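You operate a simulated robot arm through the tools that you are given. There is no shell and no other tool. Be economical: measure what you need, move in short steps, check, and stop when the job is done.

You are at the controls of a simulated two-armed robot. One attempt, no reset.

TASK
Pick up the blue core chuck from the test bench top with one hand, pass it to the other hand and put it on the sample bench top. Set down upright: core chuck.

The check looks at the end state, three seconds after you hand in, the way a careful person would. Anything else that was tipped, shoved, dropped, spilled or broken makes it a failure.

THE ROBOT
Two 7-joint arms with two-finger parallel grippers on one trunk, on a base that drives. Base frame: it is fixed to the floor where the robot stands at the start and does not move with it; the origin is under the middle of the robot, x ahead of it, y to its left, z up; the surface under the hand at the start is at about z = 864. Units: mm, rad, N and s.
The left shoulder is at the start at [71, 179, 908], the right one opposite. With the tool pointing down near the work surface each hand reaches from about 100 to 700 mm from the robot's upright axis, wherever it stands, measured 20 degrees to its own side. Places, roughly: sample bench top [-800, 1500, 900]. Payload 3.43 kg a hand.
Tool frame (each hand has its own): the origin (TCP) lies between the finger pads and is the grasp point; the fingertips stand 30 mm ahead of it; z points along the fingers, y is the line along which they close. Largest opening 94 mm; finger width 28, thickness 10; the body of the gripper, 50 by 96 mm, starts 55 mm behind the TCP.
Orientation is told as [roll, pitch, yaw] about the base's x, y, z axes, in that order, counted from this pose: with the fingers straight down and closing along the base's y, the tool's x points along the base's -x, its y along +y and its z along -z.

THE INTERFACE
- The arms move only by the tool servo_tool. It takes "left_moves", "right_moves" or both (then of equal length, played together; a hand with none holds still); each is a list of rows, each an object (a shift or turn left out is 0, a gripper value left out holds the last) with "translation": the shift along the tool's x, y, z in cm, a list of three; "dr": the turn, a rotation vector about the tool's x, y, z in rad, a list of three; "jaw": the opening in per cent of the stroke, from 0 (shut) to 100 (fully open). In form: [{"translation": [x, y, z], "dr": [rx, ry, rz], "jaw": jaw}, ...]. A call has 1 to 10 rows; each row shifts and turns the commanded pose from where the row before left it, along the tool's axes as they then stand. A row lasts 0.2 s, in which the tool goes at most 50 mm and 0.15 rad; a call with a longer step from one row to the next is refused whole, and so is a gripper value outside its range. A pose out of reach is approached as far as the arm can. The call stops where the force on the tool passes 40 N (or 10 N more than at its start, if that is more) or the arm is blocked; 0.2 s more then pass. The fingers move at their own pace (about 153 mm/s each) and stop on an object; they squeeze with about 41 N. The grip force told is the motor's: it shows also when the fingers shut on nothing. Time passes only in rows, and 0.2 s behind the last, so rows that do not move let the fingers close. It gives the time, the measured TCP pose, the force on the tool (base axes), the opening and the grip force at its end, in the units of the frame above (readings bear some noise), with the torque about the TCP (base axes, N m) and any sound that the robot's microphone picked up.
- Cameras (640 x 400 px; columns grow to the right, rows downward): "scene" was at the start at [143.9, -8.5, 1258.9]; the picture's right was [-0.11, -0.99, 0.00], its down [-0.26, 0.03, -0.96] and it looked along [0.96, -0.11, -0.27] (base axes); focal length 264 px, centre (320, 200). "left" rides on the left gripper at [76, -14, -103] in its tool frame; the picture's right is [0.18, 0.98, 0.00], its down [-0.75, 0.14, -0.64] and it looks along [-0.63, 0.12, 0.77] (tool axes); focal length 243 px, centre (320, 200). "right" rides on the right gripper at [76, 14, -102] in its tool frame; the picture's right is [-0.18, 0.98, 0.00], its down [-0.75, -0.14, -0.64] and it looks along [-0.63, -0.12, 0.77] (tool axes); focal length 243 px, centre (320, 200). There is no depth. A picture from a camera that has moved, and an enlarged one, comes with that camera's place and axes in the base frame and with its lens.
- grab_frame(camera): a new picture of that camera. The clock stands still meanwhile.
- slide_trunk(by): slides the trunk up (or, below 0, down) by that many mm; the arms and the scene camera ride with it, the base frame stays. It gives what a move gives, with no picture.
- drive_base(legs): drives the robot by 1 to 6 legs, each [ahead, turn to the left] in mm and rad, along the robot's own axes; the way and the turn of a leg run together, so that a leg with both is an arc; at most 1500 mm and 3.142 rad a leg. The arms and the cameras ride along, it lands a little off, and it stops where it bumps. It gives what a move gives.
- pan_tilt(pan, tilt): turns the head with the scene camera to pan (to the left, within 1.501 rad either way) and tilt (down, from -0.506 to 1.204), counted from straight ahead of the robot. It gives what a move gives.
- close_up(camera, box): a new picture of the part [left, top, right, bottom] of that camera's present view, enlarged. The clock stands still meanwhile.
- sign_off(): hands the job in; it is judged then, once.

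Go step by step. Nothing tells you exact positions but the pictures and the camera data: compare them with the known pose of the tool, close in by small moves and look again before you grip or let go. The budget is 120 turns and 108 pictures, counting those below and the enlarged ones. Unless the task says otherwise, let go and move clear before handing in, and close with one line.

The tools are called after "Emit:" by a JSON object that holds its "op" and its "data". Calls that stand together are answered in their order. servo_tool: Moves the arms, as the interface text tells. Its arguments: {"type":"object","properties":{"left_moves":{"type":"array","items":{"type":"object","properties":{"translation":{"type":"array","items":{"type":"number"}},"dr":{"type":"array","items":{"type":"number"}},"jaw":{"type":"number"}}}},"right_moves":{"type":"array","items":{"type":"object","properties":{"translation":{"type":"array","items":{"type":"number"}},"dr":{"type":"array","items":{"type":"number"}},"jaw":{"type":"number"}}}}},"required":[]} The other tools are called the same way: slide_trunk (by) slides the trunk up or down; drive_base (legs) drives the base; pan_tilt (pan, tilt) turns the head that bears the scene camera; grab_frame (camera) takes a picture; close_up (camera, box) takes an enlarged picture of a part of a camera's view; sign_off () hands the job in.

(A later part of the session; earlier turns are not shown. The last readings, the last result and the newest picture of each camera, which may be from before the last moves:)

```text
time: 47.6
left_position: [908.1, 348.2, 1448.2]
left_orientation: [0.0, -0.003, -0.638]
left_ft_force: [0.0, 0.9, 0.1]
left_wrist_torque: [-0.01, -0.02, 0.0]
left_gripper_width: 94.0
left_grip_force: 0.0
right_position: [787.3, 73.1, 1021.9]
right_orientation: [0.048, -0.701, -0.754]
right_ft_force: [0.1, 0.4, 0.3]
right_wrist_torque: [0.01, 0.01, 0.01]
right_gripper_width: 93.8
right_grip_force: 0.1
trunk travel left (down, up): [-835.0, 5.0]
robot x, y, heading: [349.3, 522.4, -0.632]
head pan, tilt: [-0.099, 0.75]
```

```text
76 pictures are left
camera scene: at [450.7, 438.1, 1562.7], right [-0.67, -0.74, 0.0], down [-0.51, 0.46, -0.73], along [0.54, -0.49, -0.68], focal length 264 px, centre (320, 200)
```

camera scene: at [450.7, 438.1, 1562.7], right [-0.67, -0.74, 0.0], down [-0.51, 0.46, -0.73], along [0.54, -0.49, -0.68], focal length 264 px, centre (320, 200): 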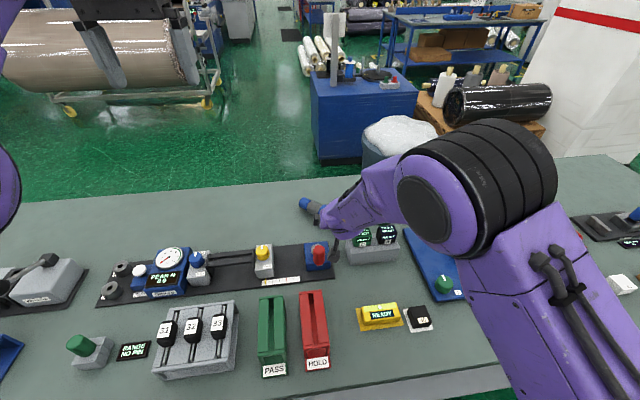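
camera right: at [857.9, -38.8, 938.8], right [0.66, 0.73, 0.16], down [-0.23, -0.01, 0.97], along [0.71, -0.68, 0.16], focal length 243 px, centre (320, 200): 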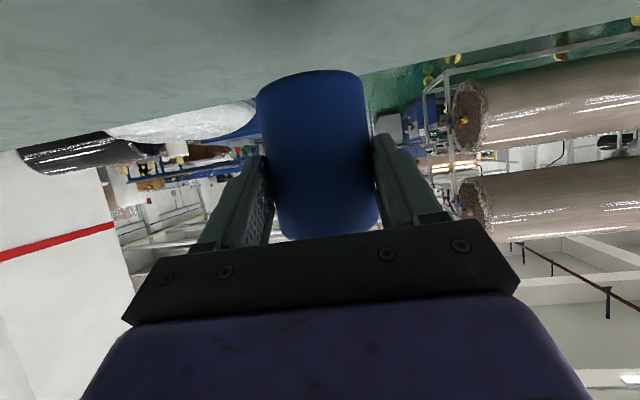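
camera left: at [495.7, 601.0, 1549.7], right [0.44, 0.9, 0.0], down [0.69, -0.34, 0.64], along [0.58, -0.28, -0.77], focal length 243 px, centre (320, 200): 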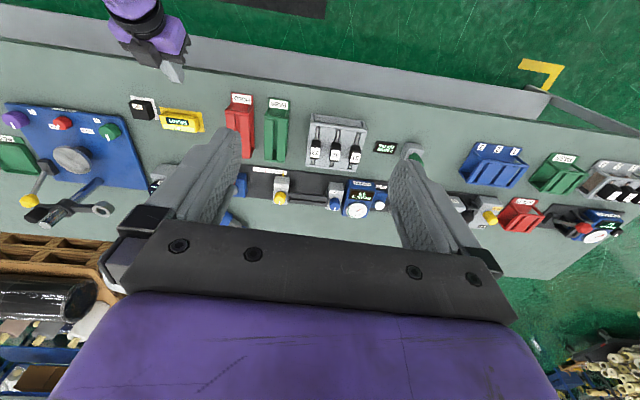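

The arm had been blocked and stayed low during the drive; I check for contact with the red-capped block before moving.

Emit:
{"op": "close_up", "data": {"camera": "scene", "box": [260, 180, 420, 290]}}

Emit:
{"op": "grab_frame", "data": {"camera": "right"}}

Emit:
{"op": "grab_frame", "data": {"camera": "left"}}

```text
3.64 times, centred on (340, 235) of scene
camera zoom: at [450.7, 438.1, 1562.7], right [-0.67, -0.74, 0.0], down [-0.51, 0.46, -0.73], along [0.54, -0.49, -0.68], focal length 959 px, centre (247, 73)
```

zoom: 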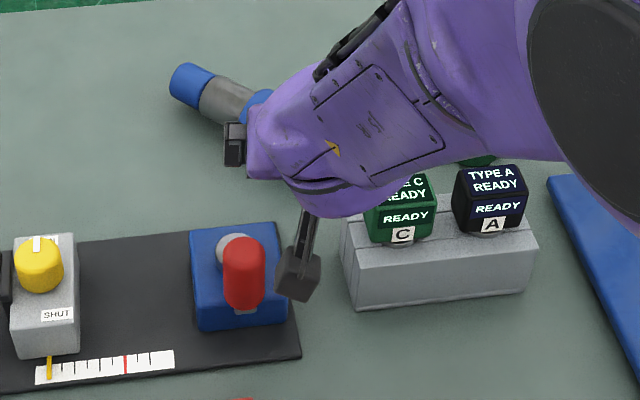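

```text
74 pictures are left
camera right: at [703.8, 165.0, 1050.9], right [0.75, 0.64, 0.15], down [0.0, -0.24, 0.97], along [0.66, -0.73, -0.18], focal length 243 px, centre (320, 200)
```

right: 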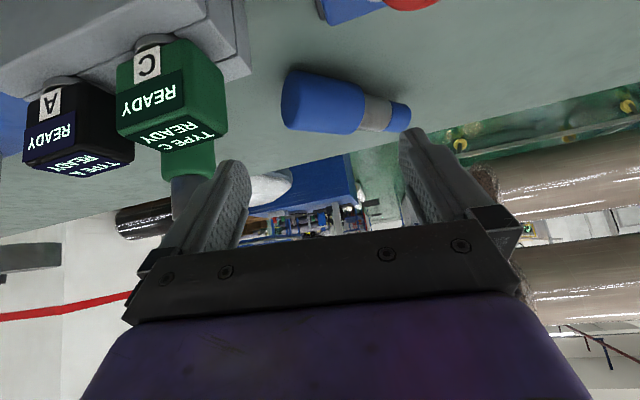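

```text
73 pictures are left
camera left: at [839.5, 381.4, 1550.2], right [0.44, 0.9, 0.0], down [0.69, -0.33, 0.64], along [0.58, -0.28, -0.76], focal length 243 px, centre (320, 200)
```

left: 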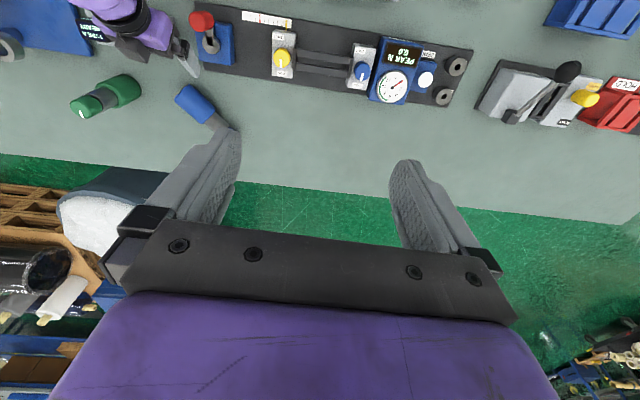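

Nothing was touched. The chuck axis runs from about [862,-20] (base end) to [1043,11] (cap). I first free the right arm by moving it up in small steps.

Emit:
{"op": "servo_tool", "data": {"right_moves": [{"translation": [-1.3, 0, -1.5]}, {"translation": [-1.3, 0, -1.5]}, {"translation": [-1.3, 0, -1.5]}, {"translation": [-1.3, 0, -1.5]}, {}]}}

```text
time: 48.8
left_position: [910.1, 347.9, 1449.1]
left_orientation: [0.0, -0.002, -0.638]
left_ft_force: [0.4, 0.9, 0.3]
left_wrist_torque: [0.02, 0.01, 0.01]
left_gripper_width: 94.1
left_grip_force: 0.1
right_position: [788.6, 71.7, 1102.6]
right_orientation: [0.046, -0.701, -0.748]
right_ft_force: [-0.3, -0.1, -0.6]
right_wrist_torque: [0.0, -0.01, 0.0]
right_gripper_width: 94.1
right_grip_force: 0.2
trunk travel left (down, up): [-835.0, 5.0]
robot x, y, heading: [347.6, 524.0, -0.632]
head pan, tilt: [-0.099, 0.75]
```

Free again. Now I yaw the hand so its closing axis lies across the chuck axis, keeping the 40° tilt.

Emit:
{"op": "servo_tool", "data": {"right_moves": [{"dr": [-0.0845, 0, -0.1003]}, {"dr": [-0.0845, 0, -0.1003]}, {"dr": [-0.0845, 0, -0.1003]}, {"dr": [-0.0845, 0, -0.1003]}, {"dr": [-0.0845, 0, -0.1003]}, {"dr": [-0.0845, 0, -0.1003]}, {"dr": [-0.0845, 0, -0.1003]}, {}]}}

Emit:
{"op": "grab_frame", "data": {"camera": "right"}}

```text
time: 50.6
left_position: [909.4, 346.2, 1447.2]
left_orientation: [0.001, -0.002, -0.639]
left_ft_force: [0.6, 0.4, 0.5]
left_wrist_torque: [0.01, -0.02, 0.0]
left_gripper_width: 94.1
left_grip_force: 0.1
right_position: [803.0, 73.3, 1094.5]
right_orientation: [-0.008, -0.788, -0.006]
right_ft_force: [0.0, -0.3, -0.8]
right_wrist_torque: [0.01, 0.01, -0.01]
right_gripper_width: 94.2
right_grip_force: 0.0
right hand out of reach, approached as far as the arm can: row 6, 7
trunk travel left (down, up): [-835.0, 5.0]
robot x, y, heading: [348.9, 521.8, -0.634]
head pan, tilt: [-0.099, 0.75]
```

```text
72 pictures are left
camera right: at [676.4, 88.6, 1113.2], right [0.14, 0.98, 0.13], down [0.08, -0.14, 0.99], along [0.99, -0.13, -0.09], focal length 243 px, centre (320, 200)
```

right: 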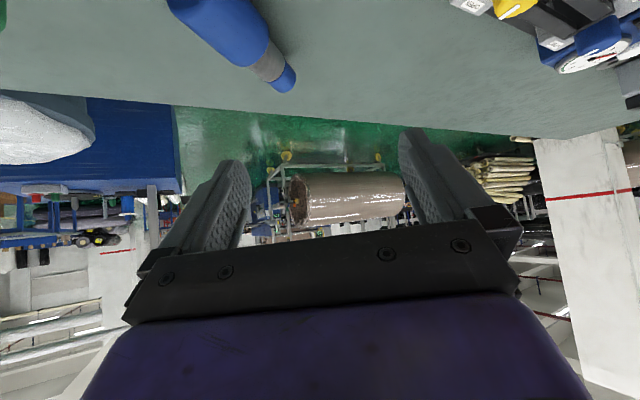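

Yaw reached 0 with the chuck's axis about 0.17. I translate to directly above the chuck at this height and check; then I'll use the trunk to descend.

Emit:
{"op": "servo_tool", "data": {"right_moves": [{"translation": [-2.1, -2.08, 2.15]}, {"translation": [-2.1, -2.08, 2.15]}, {"translation": [-2.1, -2.08, 2.15]}, {"translation": [-2.1, -2.08, 2.15]}, {}]}}

Emit:
{"op": "grab_frame", "data": {"camera": "right"}}

```text
time: 51.8
left_position: [909.2, 347.3, 1446.8]
left_orientation: [-0.001, -0.004, -0.638]
left_ft_force: [-0.1, -0.2, 0.4]
left_wrist_torque: [-0.04, 0.01, -0.02]
left_gripper_width: 94.1
left_grip_force: 0.1
right_position: [918.0, 5.7, 1090.3]
right_orientation: [0.029, -0.725, 0.115]
right_ft_force: [0.1, -0.1, -0.5]
right_wrist_torque: [0.04, 0.0, -0.05]
right_gripper_width: 94.1
right_grip_force: 0.1
right hand out of reach, approached as far as the arm can: row 1
trunk travel left (down, up): [-835.0, 5.0]
robot x, y, heading: [346.6, 524.5, -0.635]
head pan, tilt: [-0.099, 0.75]
```

```text
71 pictures are left
camera right: at [792.8, 2.6, 1116.6], right [0.01, 0.99, 0.14], down [0.16, -0.14, 0.98], along [0.99, 0.02, -0.16], focal length 243 px, centre (320, 200)
```

right: 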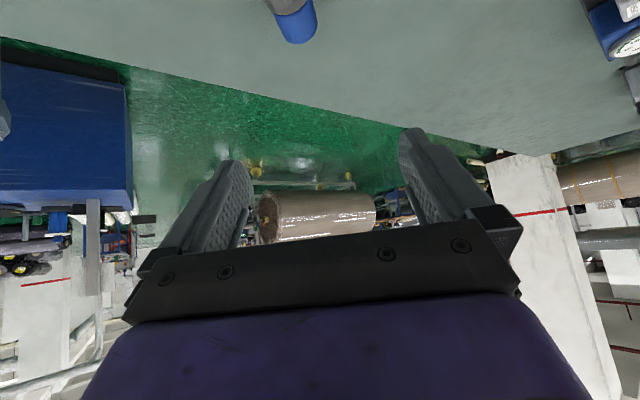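

Pose is now close to the wanted one. I shift 16 mm sideways to the chuck axis and lower 100 mm with the trunk, then look.

Emit:
{"op": "servo_tool", "data": {"right_moves": [{"translation": [0, -1.6, 0]}, {}]}}

Emit:
{"op": "slide_trunk", "data": {"by": -100}}

Emit:
{"op": "grab_frame", "data": {"camera": "right"}}

Emit:
{"op": "close_up", "data": {"camera": "scene", "box": [240, 120, 440, 280]}}

```text
time: 52.4
left_position: [908.7, 345.9, 1446.8]
left_orientation: [0.001, -0.004, -0.639]
left_ft_force: [-0.3, 1.0, -0.5]
left_wrist_torque: [-0.02, 0.0, 0.01]
left_gripper_width: 93.9
left_grip_force: 0.1
right_position: [918.8, -11.5, 1090.9]
right_orientation: [0.028, -0.727, 0.113]
right_ft_force: [1.0, -0.2, 0.0]
right_wrist_torque: [-0.01, 0.04, -0.01]
right_gripper_width: 94.1
right_grip_force: 0.0
trunk travel left (down, up): [-835.0, 5.0]
robot x, y, heading: [346.6, 518.3, -0.633]
head pan, tilt: [-0.099, 0.75]
```

```text
time: 53.7
left_position: [908.7, 345.7, 1347.8]
left_orientation: [0.001, -0.004, -0.64]
left_ft_force: [-0.9, -0.9, 0.5]
left_wrist_torque: [0.01, 0.03, -0.03]
left_gripper_width: 94.0
left_grip_force: 0.0
right_position: [918.7, -10.1, 990.8]
right_orientation: [0.026, -0.728, 0.113]
right_ft_force: [0.9, 0.2, 0.7]
right_wrist_torque: [0.02, -0.03, 0.04]
right_gripper_width: 94.2
right_grip_force: 0.0
trunk travel left (down, up): [-735.0, 105.0]
robot x, y, heading: [350.2, 522.7, -0.638]
head pan, tilt: [-0.099, 0.75]
```

```text
70 pictures are left
camera right: at [794.1, -14.4, 1016.2], right [0.01, 0.99, 0.14], down [0.16, -0.14, 0.98], along [0.99, 0.02, -0.15], focal length 243 px, centre (320, 200)
```

right: 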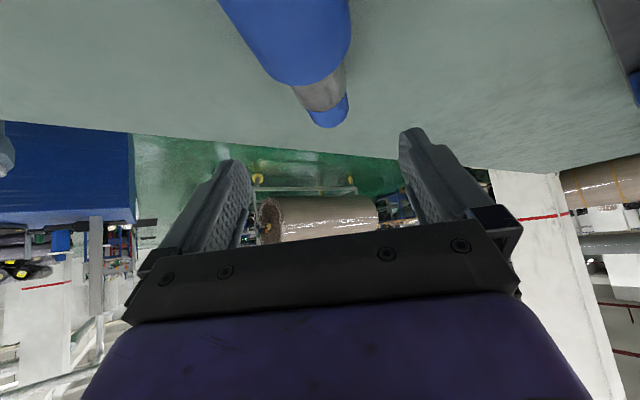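

```text
2.50 times, centred on (340, 200) of scene
camera zoom: at [450.8, 437.8, 1462.7], right [-0.67, -0.74, 0.0], down [-0.51, 0.46, -0.73], along [0.54, -0.49, -0.68], focal length 659 px, centre (270, 200)
```

zoom: 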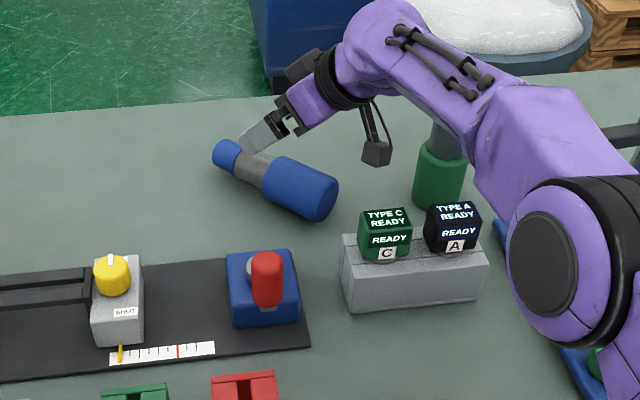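

Alignment is good; I trim yaw by 0.06 and shift back 8 mm, then lower in two steps.

Emit:
{"op": "servo_tool", "data": {"right_moves": [{"translation": [0.6, 0, -0.53], "dr": [-0.04, 0, -0.045]}, {}]}}

Emit:
{"op": "slide_trunk", "data": {"by": -55}}

Emit:
{"op": "grab_frame", "data": {"camera": "right"}}

Emit:
{"op": "close_up", "data": {"camera": "scene", "box": [240, 100, 400, 220]}}

```text
time: 54.3
left_position: [908.8, 346.5, 1348.8]
left_orientation: [0.0, -0.001, -0.64]
left_ft_force: [-0.9, -0.1, -0.3]
left_wrist_torque: [0.01, -0.02, 0.01]
left_gripper_width: 94.0
left_grip_force: 0.1
right_position: [911.3, -12.4, 990.3]
right_orientation: [0.027, -0.729, 0.176]
right_ft_force: [0.1, 0.2, -0.2]
right_wrist_torque: [-0.01, 0.05, 0.03]
right_gripper_width: 93.9
right_grip_force: 0.0
trunk travel left (down, up): [-735.0, 105.0]
robot x, y, heading: [342.5, 526.3, -0.635]
head pan, tilt: [-0.099, 0.75]
```

```text
time: 55.3
left_position: [909.3, 346.8, 1293.8]
left_orientation: [-0.002, -0.002, -0.638]
left_ft_force: [0.1, 0.0, 0.2]
left_wrist_torque: [-0.03, 0.0, 0.01]
left_gripper_width: 93.9
left_grip_force: 0.1
right_position: [911.1, -11.4, 934.8]
right_orientation: [0.027, -0.73, 0.175]
right_ft_force: [-0.1, 0.7, -0.3]
right_wrist_torque: [0.0, 0.01, 0.01]
right_gripper_width: 93.7
right_grip_force: 0.0
trunk travel left (down, up): [-680.0, 160.0]
robot x, y, heading: [348.0, 520.2, -0.632]
head pan, tilt: [-0.099, 0.75]
```

```text
68 pictures are left
camera right: at [786.4, -23.1, 960.7], right [-0.05, 0.99, 0.14], down [0.16, -0.13, 0.98], along [0.99, 0.08, -0.15], focal length 243 px, centre (320, 200)
```

right: 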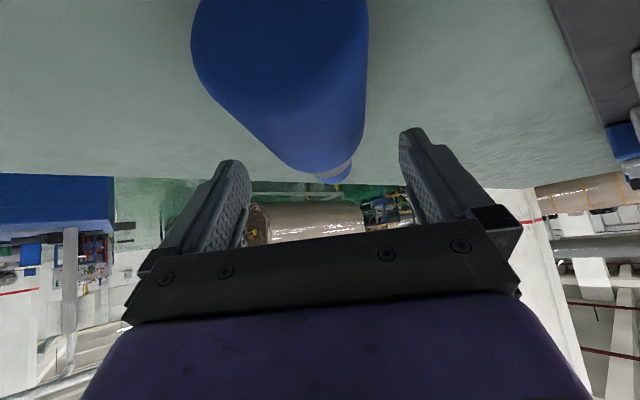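

```text
3.33 times, centred on (320, 160) of scene
camera zoom: at [450.7, 437.7, 1407.7], right [-0.67, -0.74, 0.0], down [-0.51, 0.46, -0.73], along [0.54, -0.49, -0.68], focal length 879 px, centre (320, 333)
```

zoom: 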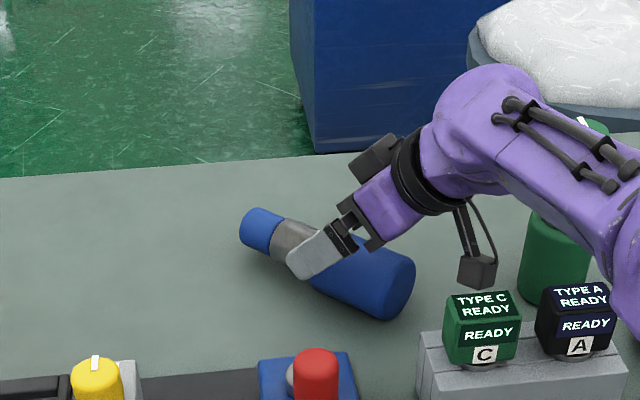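

Slightly off to one side by ~5 mm; I trim that, shift back 8 mm so the fingers sit on the body, and lower the last stretch.

Emit:
{"op": "servo_tool", "data": {"right_moves": [{"translation": [0.6, -0.5, -0.53]}, {}]}}

Emit:
{"op": "slide_trunk", "data": {"by": -27}}

Emit:
{"op": "grab_frame", "data": {"camera": "right"}}

Emit:
{"op": "close_up", "data": {"camera": "scene", "box": [240, 80, 400, 200]}}

```text
time: 55.9
left_position: [909.7, 346.1, 1292.9]
left_orientation: [0.0, -0.002, -0.639]
left_ft_force: [-0.3, -0.8, -0.2]
left_wrist_torque: [0.01, 0.0, -0.03]
left_gripper_width: 94.0
left_grip_force: 0.1
right_position: [905.2, -19.5, 935.6]
right_orientation: [0.027, -0.729, 0.173]
right_ft_force: [-0.3, 0.4, -0.5]
right_wrist_torque: [-0.04, -0.01, -0.03]
right_gripper_width: 94.3
right_grip_force: 0.0
trunk travel left (down, up): [-680.0, 160.0]
robot x, y, heading: [350.1, 524.5, -0.634]
head pan, tilt: [-0.099, 0.75]
```

```text
time: 56.6
left_position: [908.9, 346.0, 1266.6]
left_orientation: [0.001, -0.003, -0.639]
left_ft_force: [0.1, 0.4, 0.6]
left_wrist_torque: [0.0, -0.06, 0.02]
left_gripper_width: 93.9
left_grip_force: 0.0
right_position: [904.5, -18.0, 908.1]
right_orientation: [0.028, -0.73, 0.175]
right_ft_force: [-0.2, -0.5, 0.4]
right_wrist_torque: [0.01, -0.01, 0.01]
right_gripper_width: 94.0
right_grip_force: 0.1
trunk travel left (down, up): [-653.0, 187.0]
robot x, y, heading: [352.8, 525.9, -0.632]
head pan, tilt: [-0.099, 0.75]
```

```text
66 pictures are left
camera right: at [779.5, -29.5, 933.5], right [-0.05, 0.99, 0.14], down [0.16, -0.13, 0.98], along [0.99, 0.08, -0.15], focal length 243 px, centre (320, 200)
```

right: 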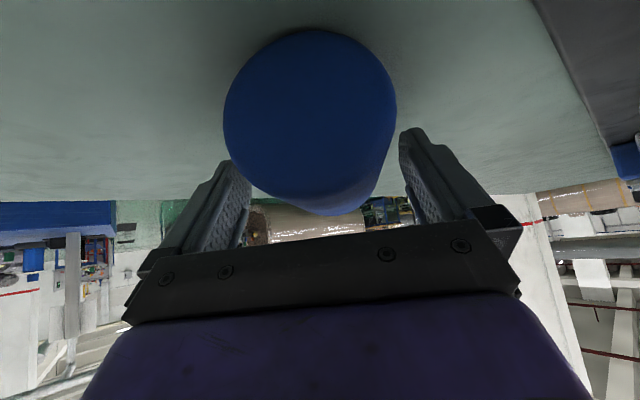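

```text
3.33 times, centred on (320, 140) of scene
camera zoom: at [450.7, 437.8, 1380.6], right [-0.67, -0.74, 0.0], down [-0.51, 0.46, -0.73], along [0.54, -0.49, -0.68], focal length 879 px, centre (320, 400)
```

zoom: 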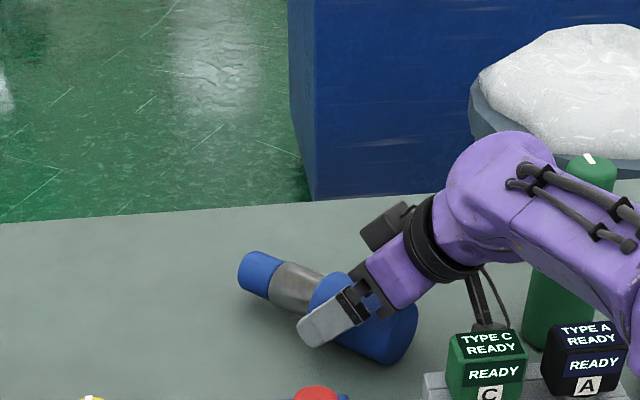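

The fingers straddle the body mid-length with bench clearance. Close and lift a little.

Emit:
{"op": "servo_tool", "data": {"right_moves": [{"jaw": 0}, {"jaw": 0}, {"jaw": 0}, {}, {}]}}

Emit:
{"op": "slide_trunk", "data": {"by": 30}}

Emit:
{"op": "grab_frame", "data": {"camera": "right"}}

Emit:
{"op": "close_up", "data": {"camera": "scene", "box": [240, 100, 400, 220]}}

```text
time: 57.8
left_position: [907.9, 348.7, 1266.0]
left_orientation: [0.0, -0.002, -0.638]
left_ft_force: [0.6, 0.1, -0.4]
left_wrist_torque: [0.01, 0.0, -0.02]
left_gripper_width: 93.9
left_grip_force: 0.0
right_position: [905.6, -17.6, 910.1]
right_orientation: [0.025, -0.732, 0.177]
right_ft_force: [2.5, 2.6, 10.3]
right_wrist_torque: [0.01, -0.08, 0.23]
right_gripper_width: 61.3
right_grip_force: 41.0
trunk travel left (down, up): [-653.0, 187.0]
robot x, y, heading: [350.3, 525.5, -0.638]
head pan, tilt: [-0.099, 0.75]
```

```text
time: 58.6
left_position: [909.7, 346.2, 1296.0]
left_orientation: [0.0, -0.001, -0.639]
left_ft_force: [-0.4, -0.6, -0.6]
left_wrist_torque: [0.02, 0.01, -0.01]
left_gripper_width: 94.1
left_grip_force: 0.0
right_position: [905.2, -19.4, 934.8]
right_orientation: [0.03, -0.725, 0.172]
right_ft_force: [0.2, -0.7, -6.5]
right_wrist_torque: [-0.02, 0.04, -0.02]
right_gripper_width: 61.2
right_grip_force: 41.5
trunk travel left (down, up): [-683.0, 157.0]
robot x, y, heading: [353.0, 525.9, -0.638]
head pan, tilt: [-0.099, 0.75]
```

```text
64 pictures are left
camera right: at [780.2, -30.0, 961.9], right [-0.05, 0.99, 0.14], down [0.17, -0.13, 0.98], along [0.98, 0.08, -0.16], focal length 243 px, centre (320, 200)
```

right: 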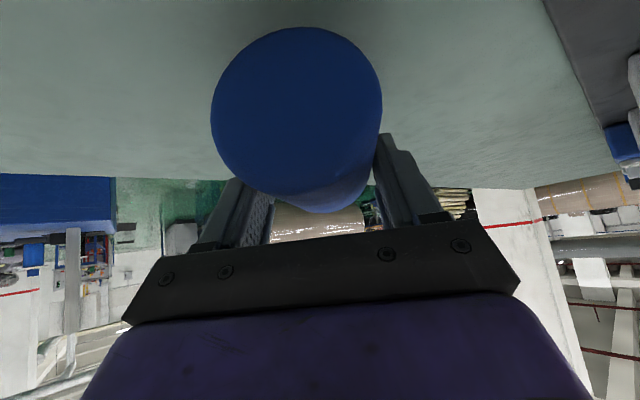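

```text
3.33 times, centred on (320, 160) of scene
camera zoom: at [452.3, 437.1, 1410.4], right [-0.67, -0.74, 0.0], down [-0.51, 0.46, -0.73], along [0.54, -0.49, -0.68], focal length 879 px, centre (320, 333)
```

zoom: 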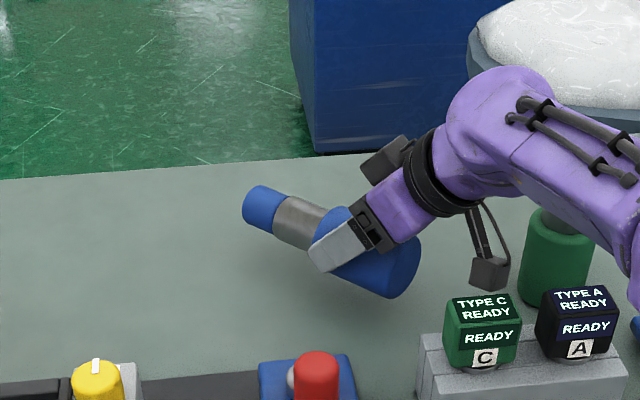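

Held horizontally and firmly (6.5 N weight). I raise the trunk, then draw the hand back gently.

Emit:
{"op": "slide_trunk", "data": {"by": 150}}

Emit:
{"op": "servo_tool", "data": {"right_moves": [{"translation": [1.0, -0.3, -1.0], "dr": [0.035, 0, 0.04]}, {"translation": [1.4, -0.5, -1.3], "dr": [0.035, 0, 0.04]}, {"translation": [1.4, -0.6, -1.3], "dr": [0.035, 0, 0.04]}, {"translation": [1.4, -0.6, -1.3], "dr": [0.035, 0, 0.04]}, {"translation": [1.4, -0.6, -1.3], "dr": [0.035, 0, 0.04]}, {"translation": [1.0, -0.5, -1.0], "dr": [0.035, 0, 0.04]}, {}]}}

Emit:
{"op": "grab_frame", "data": {"camera": "right"}}

Emit:
{"op": "grab_frame", "data": {"camera": "scene"}}

```text
time: 60.3
left_position: [909.9, 344.2, 1444.9]
left_orientation: [0.001, -0.002, -0.64]
left_ft_force: [-0.6, 0.0, -0.2]
left_wrist_torque: [-0.01, 0.02, -0.01]
left_gripper_width: 93.7
left_grip_force: 0.0
right_position: [905.4, -20.0, 1086.8]
right_orientation: [0.03, -0.728, 0.174]
right_ft_force: [-0.7, -0.3, -6.6]
right_wrist_torque: [-0.01, 0.06, 0.0]
right_gripper_width: 61.1
right_grip_force: 41.2
trunk travel left (down, up): [-833.0, 7.0]
robot x, y, heading: [347.1, 523.3, -0.637]
head pan, tilt: [-0.099, 0.75]
```

```text
time: 61.9
left_position: [911.5, 345.1, 1445.9]
left_orientation: [-0.001, -0.003, -0.638]
left_ft_force: [0.0, 0.3, 0.3]
left_wrist_torque: [0.0, 0.04, 0.01]
left_gripper_width: 93.8
left_grip_force: 0.0
right_position: [802.9, -57.1, 1089.7]
right_orientation: [0.032, -0.721, -0.148]
right_ft_force: [-0.6, -0.6, -6.3]
right_wrist_torque: [0.01, 0.09, -0.01]
right_gripper_width: 60.9
right_grip_force: 40.8
trunk travel left (down, up): [-833.0, 7.0]
robot x, y, heading: [347.2, 522.9, -0.633]
head pan, tilt: [-0.099, 0.75]
```

```text
62 pictures are left
camera right: at [681.2, -27.9, 1115.7], right [0.26, 0.95, 0.14], down [0.12, -0.18, 0.98], along [0.96, -0.24, -0.16], focal length 243 px, centre (320, 200)
```

right: 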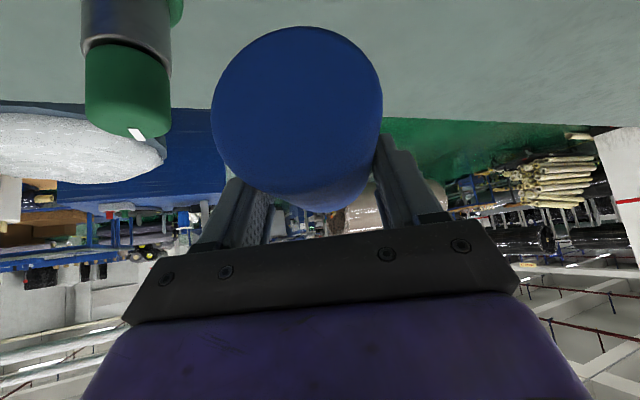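

```text
61 pictures are left
camera scene: at [452.4, 436.5, 1560.4], right [-0.67, -0.74, 0.0], down [-0.51, 0.46, -0.73], along [0.54, -0.49, -0.68], focal length 264 px, centre (320, 200)
```

scene: 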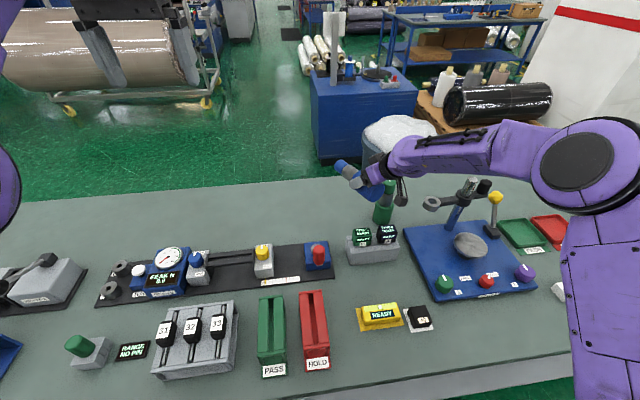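

Going well. I pull back further and pitch the hand so the cap end rises about 27°.

Emit:
{"op": "servo_tool", "data": {"right_moves": [{"translation": [0.55, 0.86, -0.78], "dr": [0, -0.06, 0]}, {"translation": [0.55, 0.86, -0.78], "dr": [0, -0.06, 0]}, {"translation": [0.55, 0.86, -0.78], "dr": [0, -0.06, 0]}, {"translation": [0.55, 0.86, -0.78], "dr": [0, -0.06, 0]}, {"translation": [0.55, 0.86, -0.78], "dr": [0, -0.06, 0]}, {"translation": [0.55, 0.86, -0.78], "dr": [0, -0.06, 0]}, {"translation": [0.55, 0.86, -0.78], "dr": [0, -0.06, 0]}, {"translation": [0.55, 0.86, -0.78], "dr": [0, -0.06, 0]}, {}]}}

Emit:
{"op": "grab_frame", "data": {"camera": "scene"}}

```text
time: 63.9
left_position: [910.6, 345.7, 1446.1]
left_orientation: [0.0, -0.002, -0.641]
left_ft_force: [-0.1, -1.1, -0.2]
left_wrist_torque: [-0.02, 0.0, 0.04]
left_gripper_width: 94.1
left_grip_force: 0.1
right_position: [736.7, 22.2, 1093.8]
right_orientation: [0.064, -1.201, -0.187]
right_ft_force: [0.2, -0.2, -6.2]
right_wrist_torque: [-0.02, 0.15, 0.0]
right_gripper_width: 60.8
right_grip_force: 40.8
trunk travel left (down, up): [-833.0, 7.0]
robot x, y, heading: [350.9, 523.4, -0.639]
head pan, tilt: [-0.099, 0.75]
```

```text
60 pictures are left
camera scene: at [452.1, 436.6, 1560.5], right [-0.67, -0.74, 0.0], down [-0.51, 0.46, -0.73], along [0.54, -0.49, -0.68], focal length 264 px, centre (320, 200)
```

scene: 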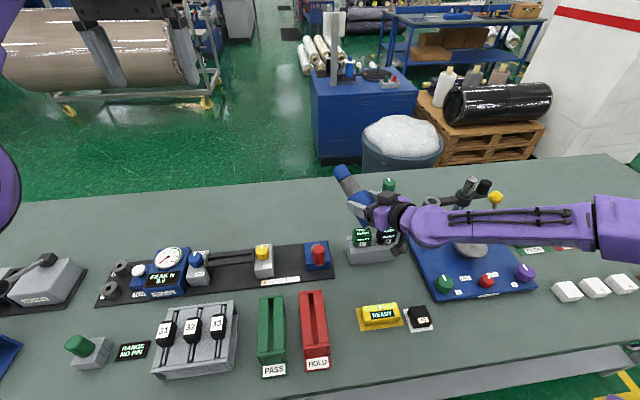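

The arm moves freely here, so I keep pitching the chuck toward upright.

Emit:
{"op": "servo_tool", "data": {"right_moves": [{"dr": [0, -0.07, 0]}, {"dr": [0, -0.07, 0]}, {"dr": [0, -0.07, 0]}, {"dr": [0, -0.07, 0]}, {"dr": [0, -0.07, 0]}, {"dr": [0, -0.07, 0]}, {"dr": [0, -0.07, 0]}, {"dr": [0, -0.07, 0]}, {}]}}

Emit:
{"op": "grab_frame", "data": {"camera": "scene"}}

```text
time: 65.9
left_position: [909.9, 345.4, 1446.5]
left_orientation: [0.0, 0.0, -0.639]
left_ft_force: [0.0, -0.2, -0.3]
left_wrist_torque: [-0.01, 0.0, 0.03]
left_gripper_width: 93.9
left_grip_force: 0.1
right_position: [735.8, 21.3, 1094.5]
right_orientation: [3.021, -1.377, 3.135]
right_ft_force: [0.4, -0.2, -5.6]
right_wrist_torque: [0.01, 0.17, -0.01]
right_gripper_width: 60.9
right_grip_force: 40.6
trunk travel left (down, up): [-833.0, 7.0]
robot x, y, heading: [346.8, 524.3, -0.635]
head pan, tilt: [-0.099, 0.75]
```

```text
59 pictures are left
camera scene: at [451.6, 436.7, 1560.5], right [-0.67, -0.74, 0.0], down [-0.51, 0.46, -0.73], along [0.54, -0.49, -0.68], focal length 264 px, centre (320, 200)
```

scene: 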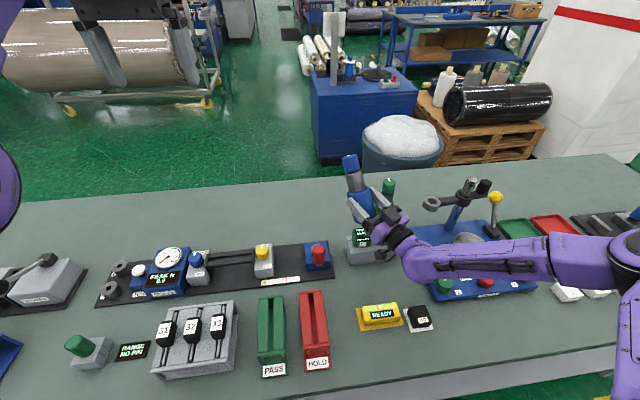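

Still going well — the chuck is about 59° up. I continue to vertical.

Emit:
{"op": "servo_tool", "data": {"right_moves": [{"dr": [0, -0.07, 0]}, {"dr": [0, -0.07, 0]}, {"dr": [0, -0.07, 0]}, {"dr": [0, -0.07, 0]}, {"dr": [0, -0.07, 0]}, {"dr": [0, -0.07, 0]}, {"dr": [0, -0.07, 0]}, {}]}}

Emit:
{"op": "grab_frame", "data": {"camera": "scene"}}

Emit:
{"op": "close_up", "data": {"camera": "scene", "box": [290, 120, 450, 240]}}

Emit:
{"op": "grab_frame", "data": {"camera": "left"}}

```text
time: 67.7
left_position: [909.7, 345.3, 1446.0]
left_orientation: [0.0, -0.001, -0.64]
left_ft_force: [-0.2, -0.1, -0.3]
left_wrist_torque: [-0.02, -0.01, -0.04]
left_gripper_width: 94.0
left_grip_force: 0.1
right_position: [735.6, 22.7, 1093.8]
right_orientation: [3.103, -0.888, 3.046]
right_ft_force: [0.1, 0.6, -5.7]
right_wrist_torque: [0.03, 0.14, -0.03]
right_gripper_width: 60.6
right_grip_force: 40.8
trunk travel left (down, up): [-833.0, 7.0]
robot x, y, heading: [347.8, 522.5, -0.633]
head pan, tilt: [-0.099, 0.75]
```

```text
58 pictures are left
camera scene: at [451.6, 436.6, 1560.5], right [-0.67, -0.74, 0.0], down [-0.51, 0.46, -0.73], along [0.54, -0.49, -0.68], focal length 264 px, centre (320, 200)
```

scene: 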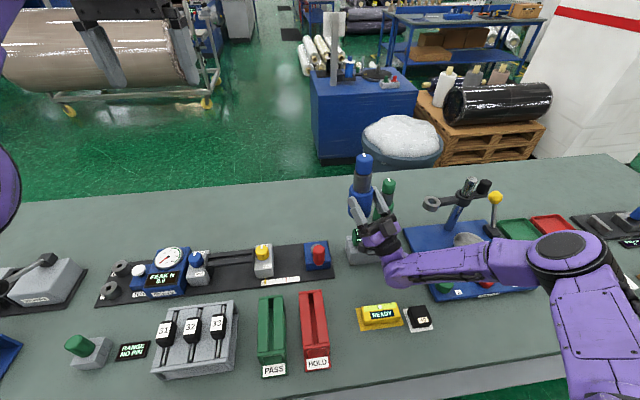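

```text
3.33 times, centred on (370, 180) of scene
camera zoom: at [451.6, 436.6, 1560.5], right [-0.67, -0.74, 0.0], down [-0.51, 0.46, -0.73], along [0.54, -0.49, -0.68], focal length 879 px, centre (153, 267)
```

zoom: 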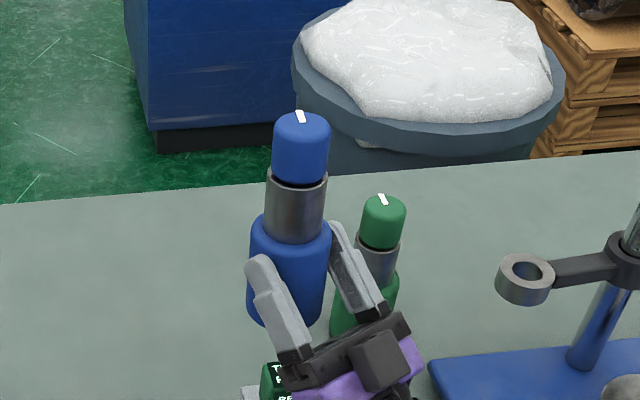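

```text
56 pictures are left
camera left: at [840.4, 379.9, 1547.7], right [0.44, 0.9, 0.0], down [0.69, -0.34, 0.64], along [0.58, -0.28, -0.77], focal length 243 px, centre (320, 200)
```

left: 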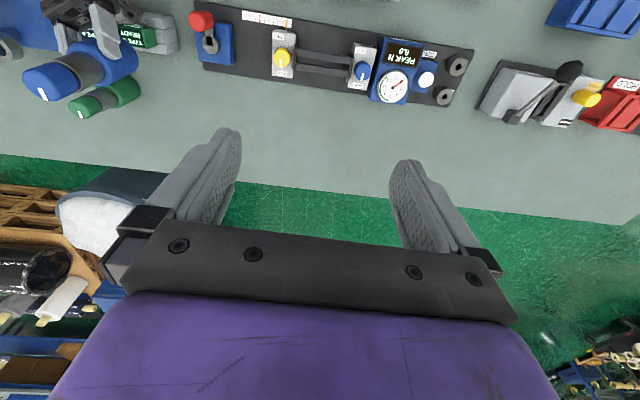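

The chuck is now upright in the right hand at about [752, 20], base z≈1054. I bring it closer and toward the middle so the left hand can grip its neck from above.

Emit:
{"op": "servo_tool", "data": {"right_moves": [{"translation": [-0.33, 1.75, -0.41]}, {"translation": [-0.33, 1.75, -0.41]}, {"translation": [-0.33, 1.75, -0.41]}, {"translation": [-0.33, 1.75, -0.41]}, {"translation": [-0.33, 1.75, -0.41]}, {"translation": [-0.33, 1.75, -0.41]}, {"translation": [-0.33, 1.75, -0.41]}, {}]}}

Emit:
{"op": "close_up", "data": {"camera": "scene", "box": [220, 80, 420, 240]}}

Emit:
{"op": "grab_frame", "data": {"camera": "left"}}

```text
time: 69.5
left_position: [910.1, 345.2, 1444.8]
left_orientation: [0.001, -0.001, -0.639]
left_ft_force: [-0.4, 1.3, -0.4]
left_wrist_torque: [0.04, 0.0, 0.0]
left_gripper_width: 94.2
left_grip_force: 0.1
right_position: [715.1, 147.7, 1096.1]
right_orientation: [3.103, -0.892, 3.045]
right_ft_force: [0.0, 0.8, -5.5]
right_wrist_torque: [-0.01, 0.1, -0.01]
right_gripper_width: 60.5
right_grip_force: 40.9
trunk travel left (down, up): [-833.0, 7.0]
robot x, y, heading: [349.5, 516.2, -0.635]
head pan, tilt: [-0.099, 0.75]
```

```text
2.50 times, centred on (320, 160) of scene
camera zoom: at [451.8, 436.6, 1560.5], right [-0.67, -0.74, 0.0], down [-0.51, 0.46, -0.73], along [0.54, -0.49, -0.68], focal length 659 px, centre (320, 300)
```

zoom: 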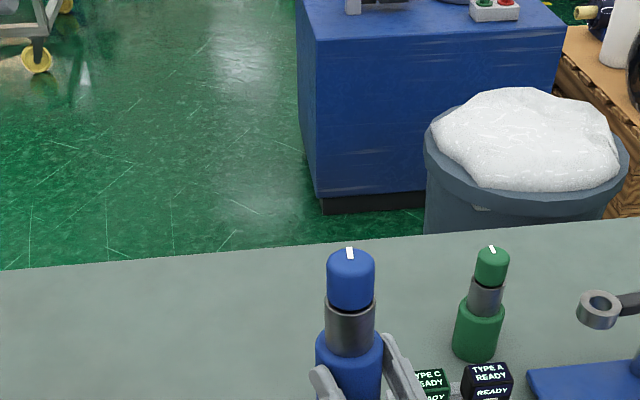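

```text
54 pictures are left
camera left: at [840.7, 379.8, 1547.6], right [0.44, 0.9, 0.0], down [0.69, -0.34, 0.64], along [0.58, -0.28, -0.77], focal length 243 px, centre (320, 200)
```

left: 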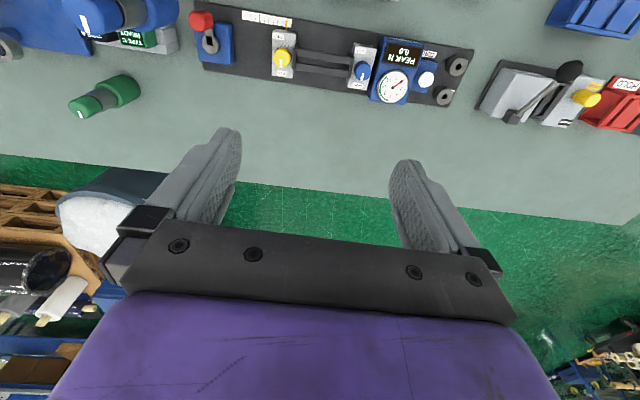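

The chuck is near [742, 140]. I bring the left hand above it, staying well over the cap, and look from both cameras.

Emit:
{"op": "servo_tool", "data": {"left_moves": [{"translation": [0.2, -3.8, 1.5], "jaw": 100}, {"translation": [0.2, -3.8, 1.5]}, {"translation": [0.2, -3.8, 1.5]}, {"translation": [0.2, -3.8, 1.5]}, {"translation": [0.2, -3.8, 1.5]}, {"translation": [0.2, -3.8, 1.5]}, {"translation": [0.2, -3.8, 1.5]}, {}]}}

Emit:
{"op": "grab_frame", "data": {"camera": "left"}}

Emit:
{"op": "grab_frame", "data": {"camera": "scene"}}

```text
time: 71.3
left_position: [761.3, 154.7, 1330.0]
left_orientation: [-0.004, 0.004, -0.62]
left_ft_force: [0.0, 0.2, 0.3]
left_wrist_torque: [0.01, -0.04, 0.05]
left_gripper_width: 93.9
left_grip_force: 0.2
left hand out of reach, approached as far as the arm can: row 7
right_position: [712.9, 147.8, 1096.9]
right_orientation: [3.105, -0.889, 3.044]
right_ft_force: [0.3, -0.4, -6.0]
right_wrist_torque: [-0.01, 0.19, 0.01]
right_gripper_width: 60.8
right_grip_force: 41.2
trunk travel left (down, up): [-833.0, 7.0]
robot x, y, heading: [347.1, 522.9, -0.634]
head pan, tilt: [-0.099, 0.75]
```

```text
53 pictures are left
camera left: at [691.1, 187.5, 1433.8], right [0.42, 0.91, 0.0], down [0.7, -0.32, 0.64], along [0.58, -0.27, -0.77], focal length 243 px, centre (320, 200)
```

left: 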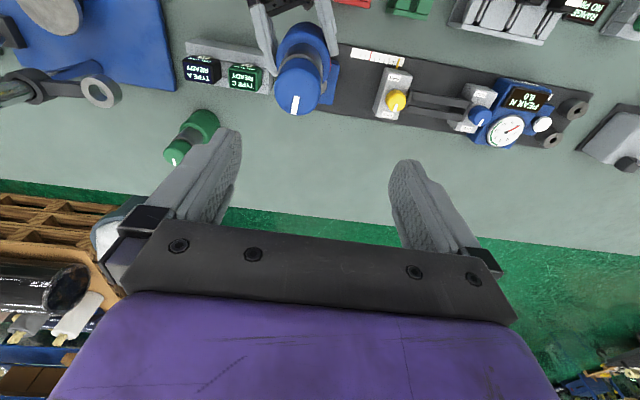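

```text
52 pictures are left
camera scene: at [448.9, 438.3, 1560.8], right [-0.67, -0.74, 0.0], down [-0.51, 0.46, -0.73], along [0.54, -0.49, -0.68], focal length 264 px, centre (320, 200)
```

scene: 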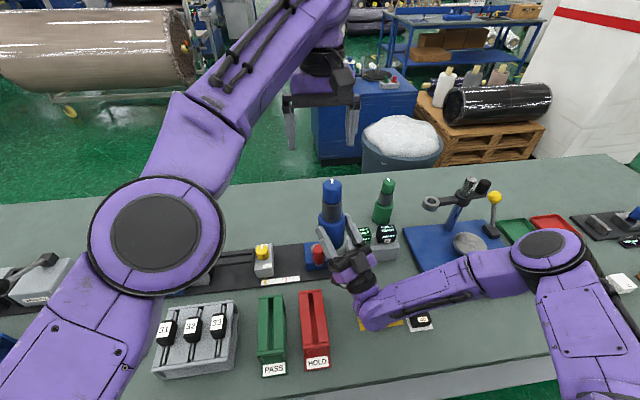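

Cap top is at about [744, 141]; the left hand is 22 mm off sideways. I correct while going down to just above the cap.

Emit:
{"op": "servo_tool", "data": {"left_moves": [{"translation": [0.3, -1.05, 2.5]}, {"translation": [0.3, -1.05, 2.5]}, {}]}}

Emit:
{"op": "grab_frame", "data": {"camera": "left"}}

Emit:
{"op": "close_up", "data": {"camera": "scene", "box": [240, 70, 420, 290]}}

```text
time: 72.1
left_position: [734.7, 135.4, 1281.8]
left_orientation: [0.0, -0.002, -0.639]
left_ft_force: [0.4, 0.0, -0.9]
left_wrist_torque: [-0.01, 0.03, 0.01]
left_gripper_width: 94.4
left_grip_force: 0.1
right_position: [714.1, 146.4, 1096.0]
right_orientation: [3.105, -0.889, 3.043]
right_ft_force: [0.3, -0.8, -5.2]
right_wrist_torque: [0.03, 0.17, 0.02]
right_gripper_width: 60.8
right_grip_force: 41.0
trunk travel left (down, up): [-833.0, 7.0]
robot x, y, heading: [350.1, 522.5, -0.636]
head pan, tilt: [-0.099, 0.75]
```

```text
51 pictures are left
camera left: at [664.9, 170.8, 1385.1], right [0.44, 0.9, 0.0], down [0.69, -0.33, 0.64], along [0.58, -0.28, -0.77], focal length 243 px, centre (320, 200)
```

left: 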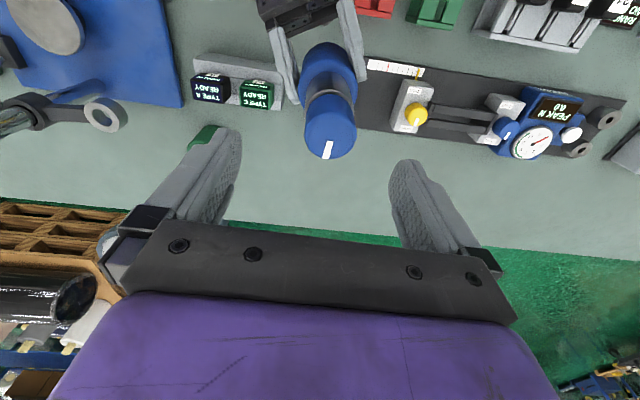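

```text
1.82 times, centred on (330, 180) of scene
camera zoom: at [451.7, 436.9, 1560.5], right [-0.67, -0.74, 0.0], down [-0.51, 0.46, -0.73], along [0.54, -0.49, -0.68], focal length 479 px, centre (302, 236)
```

zoom: 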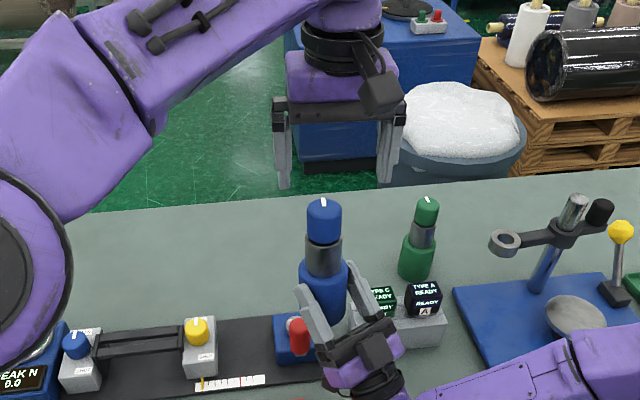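

Nearly centered over the cap (7–8 mm off). I correct and descend so the fingers straddle the cap.

Emit:
{"op": "servo_tool", "data": {"left_moves": [{"translation": [-0.26, 0.8, 0]}, {"translation": [0, 0, 3.0]}, {"translation": [0, 0, 2.5]}, {}]}}

Emit:
{"op": "grab_frame", "data": {"camera": "left"}}

Emit:
{"op": "close_up", "data": {"camera": "scene", "box": [240, 100, 420, 260]}}

```text
time: 73.1
left_position: [742.1, 141.2, 1227.1]
left_orientation: [-0.001, -0.003, -0.637]
left_ft_force: [-0.2, 0.8, 0.2]
left_wrist_torque: [0.0, 0.0, -0.02]
left_gripper_width: 93.7
left_grip_force: 0.1
right_position: [712.8, 147.7, 1097.0]
right_orientation: [3.106, -0.891, 3.044]
right_ft_force: [0.0, 0.4, -5.2]
right_wrist_torque: [0.03, 0.18, 0.0]
right_gripper_width: 60.8
right_grip_force: 41.2
trunk travel left (down, up): [-833.0, 7.0]
robot x, y, heading: [347.9, 523.1, -0.632]
head pan, tilt: [-0.099, 0.75]
```

```text
49 pictures are left
camera left: at [672.4, 176.6, 1329.4], right [0.44, 0.9, 0.0], down [0.69, -0.33, 0.64], along [0.58, -0.28, -0.77], focal length 243 px, centre (320, 200)
```

left: 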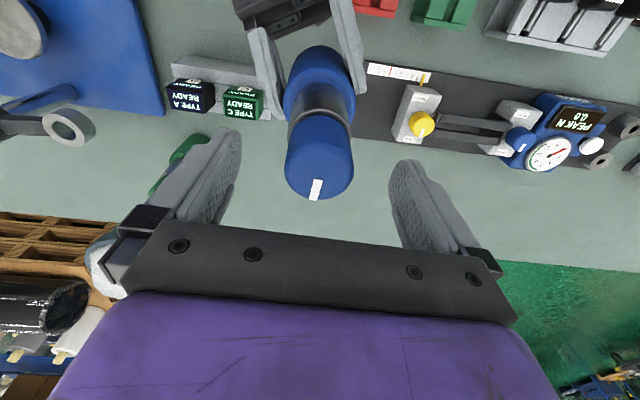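

```text
2.50 times, centred on (330, 180) of scene
camera zoom: at [451.6, 437.1, 1560.5], right [-0.67, -0.74, 0.0], down [-0.51, 0.46, -0.73], along [0.54, -0.49, -0.68], focal length 659 px, centre (295, 250)
```

zoom: 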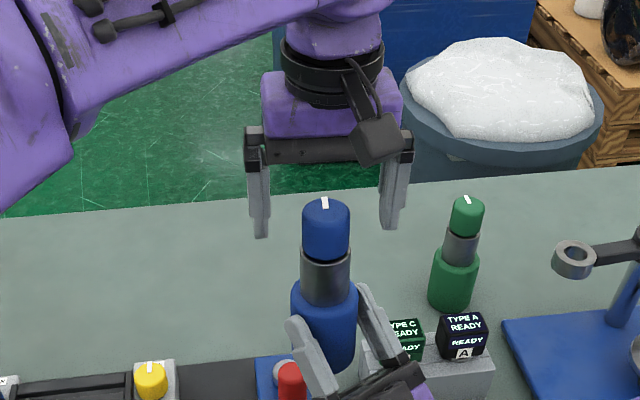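

Centered to within 5 mm. I go down the remaining 48 mm to the neck.

Emit:
{"op": "servo_tool", "data": {"left_moves": [{"translation": [0.4, 0, 2.4]}, {"translation": [0, 0, 2.4]}, {}]}}

Emit:
{"op": "grab_frame", "data": {"camera": "left"}}

Emit:
{"op": "close_up", "data": {"camera": "scene", "box": [240, 100, 420, 260]}}

```text
time: 73.9
left_position: [739.3, 143.8, 1179.3]
left_orientation: [0.0, -0.002, -0.638]
left_ft_force: [-0.3, -0.1, -0.1]
left_wrist_torque: [0.01, 0.01, 0.04]
left_gripper_width: 94.1
left_grip_force: 0.0
right_position: [714.2, 147.3, 1095.5]
right_orientation: [3.105, -0.89, 3.044]
right_ft_force: [0.8, -1.1, -6.6]
right_wrist_torque: [0.03, 0.13, 0.0]
right_gripper_width: 60.6
right_grip_force: 41.0
trunk travel left (down, up): [-833.0, 7.0]
robot x, y, heading: [351.7, 522.0, -0.638]
head pan, tilt: [-0.099, 0.75]
```

```text
47 pictures are left
camera left: at [669.7, 178.2, 1281.4], right [0.44, 0.9, 0.0], down [0.69, -0.33, 0.64], along [0.58, -0.28, -0.77], focal length 243 px, centre (320, 200)
```

left: 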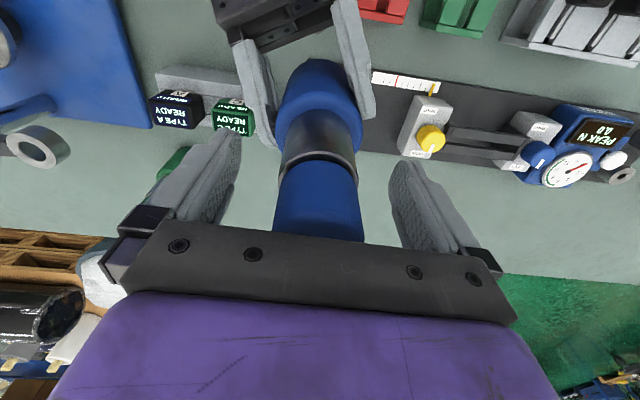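

```text
2.50 times, centred on (330, 180) of scene
camera zoom: at [451.6, 436.9, 1560.5], right [-0.67, -0.74, 0.0], down [-0.51, 0.46, -0.73], along [0.54, -0.49, -0.68], focal length 659 px, centre (295, 250)
```

zoom: 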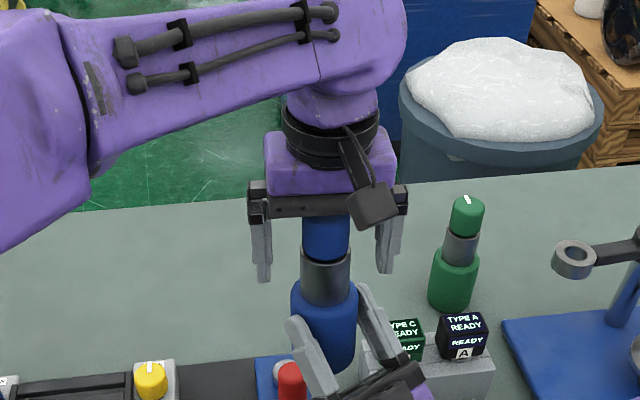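

The fingers straddle the steel neck. Close the left hand while the right still holds.

Emit:
{"op": "servo_tool", "data": {"left_moves": [{"jaw": 0}, {"jaw": 0}, {"jaw": 0}, {}]}}

Emit:
{"op": "grab_frame", "data": {"camera": "left"}}

```text
time: 74.9
left_position: [738.9, 143.4, 1179.9]
left_orientation: [-0.003, -0.001, -0.638]
left_ft_force: [-3.7, -4.8, 0.5]
left_wrist_torque: [-0.58, 0.41, -0.02]
left_gripper_width: 43.5
left_grip_force: 40.4
right_position: [713.8, 147.7, 1095.6]
right_orientation: [3.106, -0.889, 3.045]
right_ft_force: [3.7, 4.9, -4.6]
right_wrist_torque: [0.15, 0.0, 0.17]
right_gripper_width: 60.7
right_grip_force: 41.9
trunk travel left (down, up): [-833.0, 7.0]
robot x, y, heading: [350.1, 522.1, -0.635]
head pan, tilt: [-0.099, 0.75]
```

```text
45 pictures are left
camera left: at [669.4, 177.8, 1281.6], right [0.44, 0.9, 0.0], down [0.69, -0.33, 0.64], along [0.58, -0.28, -0.77], focal length 243 px, centre (320, 200)
```

left: 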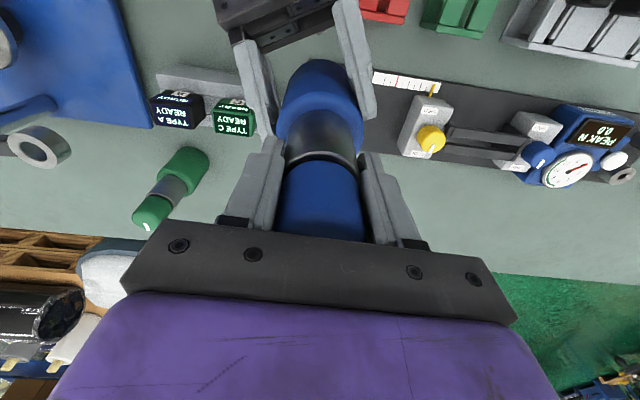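

Both hands hold it (neck 43.5 mm). Now the right hand opens and withdraws straight back.

Emit:
{"op": "servo_tool", "data": {"right_moves": [{"jaw": 100}, {"jaw": 100}, {"jaw": 100}, {}]}}

Emit:
{"op": "servo_tool", "data": {"right_moves": [{"translation": [-1.2, 0, -1.5]}, {"translation": [-1.88, 0, -2.33]}, {"translation": [-1.88, 0, -2.33]}, {"translation": [-1.88, 0, -2.33]}, {}]}}

Emit:
{"op": "grab_frame", "data": {"camera": "scene"}}

Emit:
{"op": "grab_frame", "data": {"camera": "left"}}

```text
time: 75.9
left_position: [738.3, 143.2, 1179.9]
left_orientation: [0.001, -0.001, -0.638]
left_ft_force: [-0.3, 0.4, -0.2]
left_wrist_torque: [0.03, -0.05, -0.01]
left_gripper_width: 43.7
left_grip_force: 41.3
right_position: [714.7, 147.0, 1096.0]
right_orientation: [3.104, -0.891, 3.044]
right_ft_force: [-0.1, -0.4, 0.1]
right_wrist_torque: [0.02, 0.0, -0.01]
right_gripper_width: 93.9
right_grip_force: 0.0
trunk travel left (down, up): [-833.0, 7.0]
robot x, y, heading: [346.7, 522.9, -0.637]
head pan, tilt: [-0.099, 0.75]
```

```text
time: 77.1
left_position: [740.9, 143.1, 1178.6]
left_orientation: [0.001, -0.002, -0.64]
left_ft_force: [0.3, 0.3, -0.3]
left_wrist_torque: [0.01, 0.0, -0.03]
left_gripper_width: 43.5
left_grip_force: 41.1
right_position: [607.0, 160.9, 1094.8]
right_orientation: [3.105, -0.889, 3.044]
right_ft_force: [0.3, 0.1, 0.2]
right_wrist_torque: [0.01, 0.01, -0.03]
right_gripper_width: 94.0
right_grip_force: 0.1
trunk travel left (down, up): [-833.0, 7.0]
robot x, y, heading: [351.7, 525.0, -0.635]
head pan, tilt: [-0.099, 0.75]
```

```text
44 pictures are left
camera scene: at [452.3, 436.7, 1560.5], right [-0.67, -0.74, 0.0], down [-0.51, 0.46, -0.73], along [0.54, -0.49, -0.68], focal length 264 px, centre (320, 200)
```

scene: 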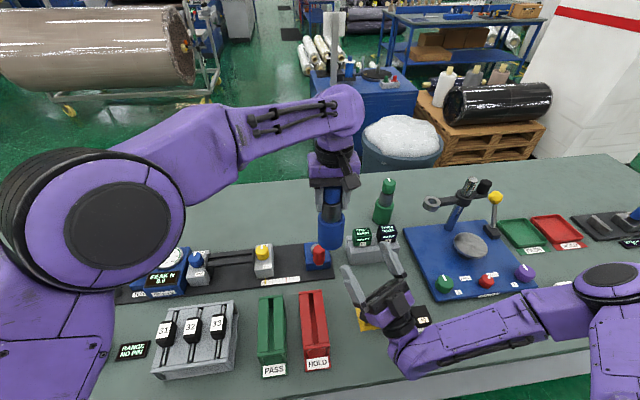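

```text
43 pictures are left
camera left: at [670.2, 178.0, 1281.4], right [0.44, 0.9, 0.0], down [0.69, -0.34, 0.64], along [0.58, -0.28, -0.77], focal length 243 px, centre (320, 200)
```

left: 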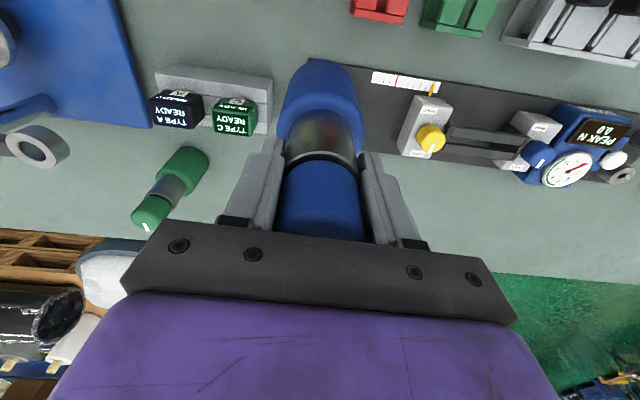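

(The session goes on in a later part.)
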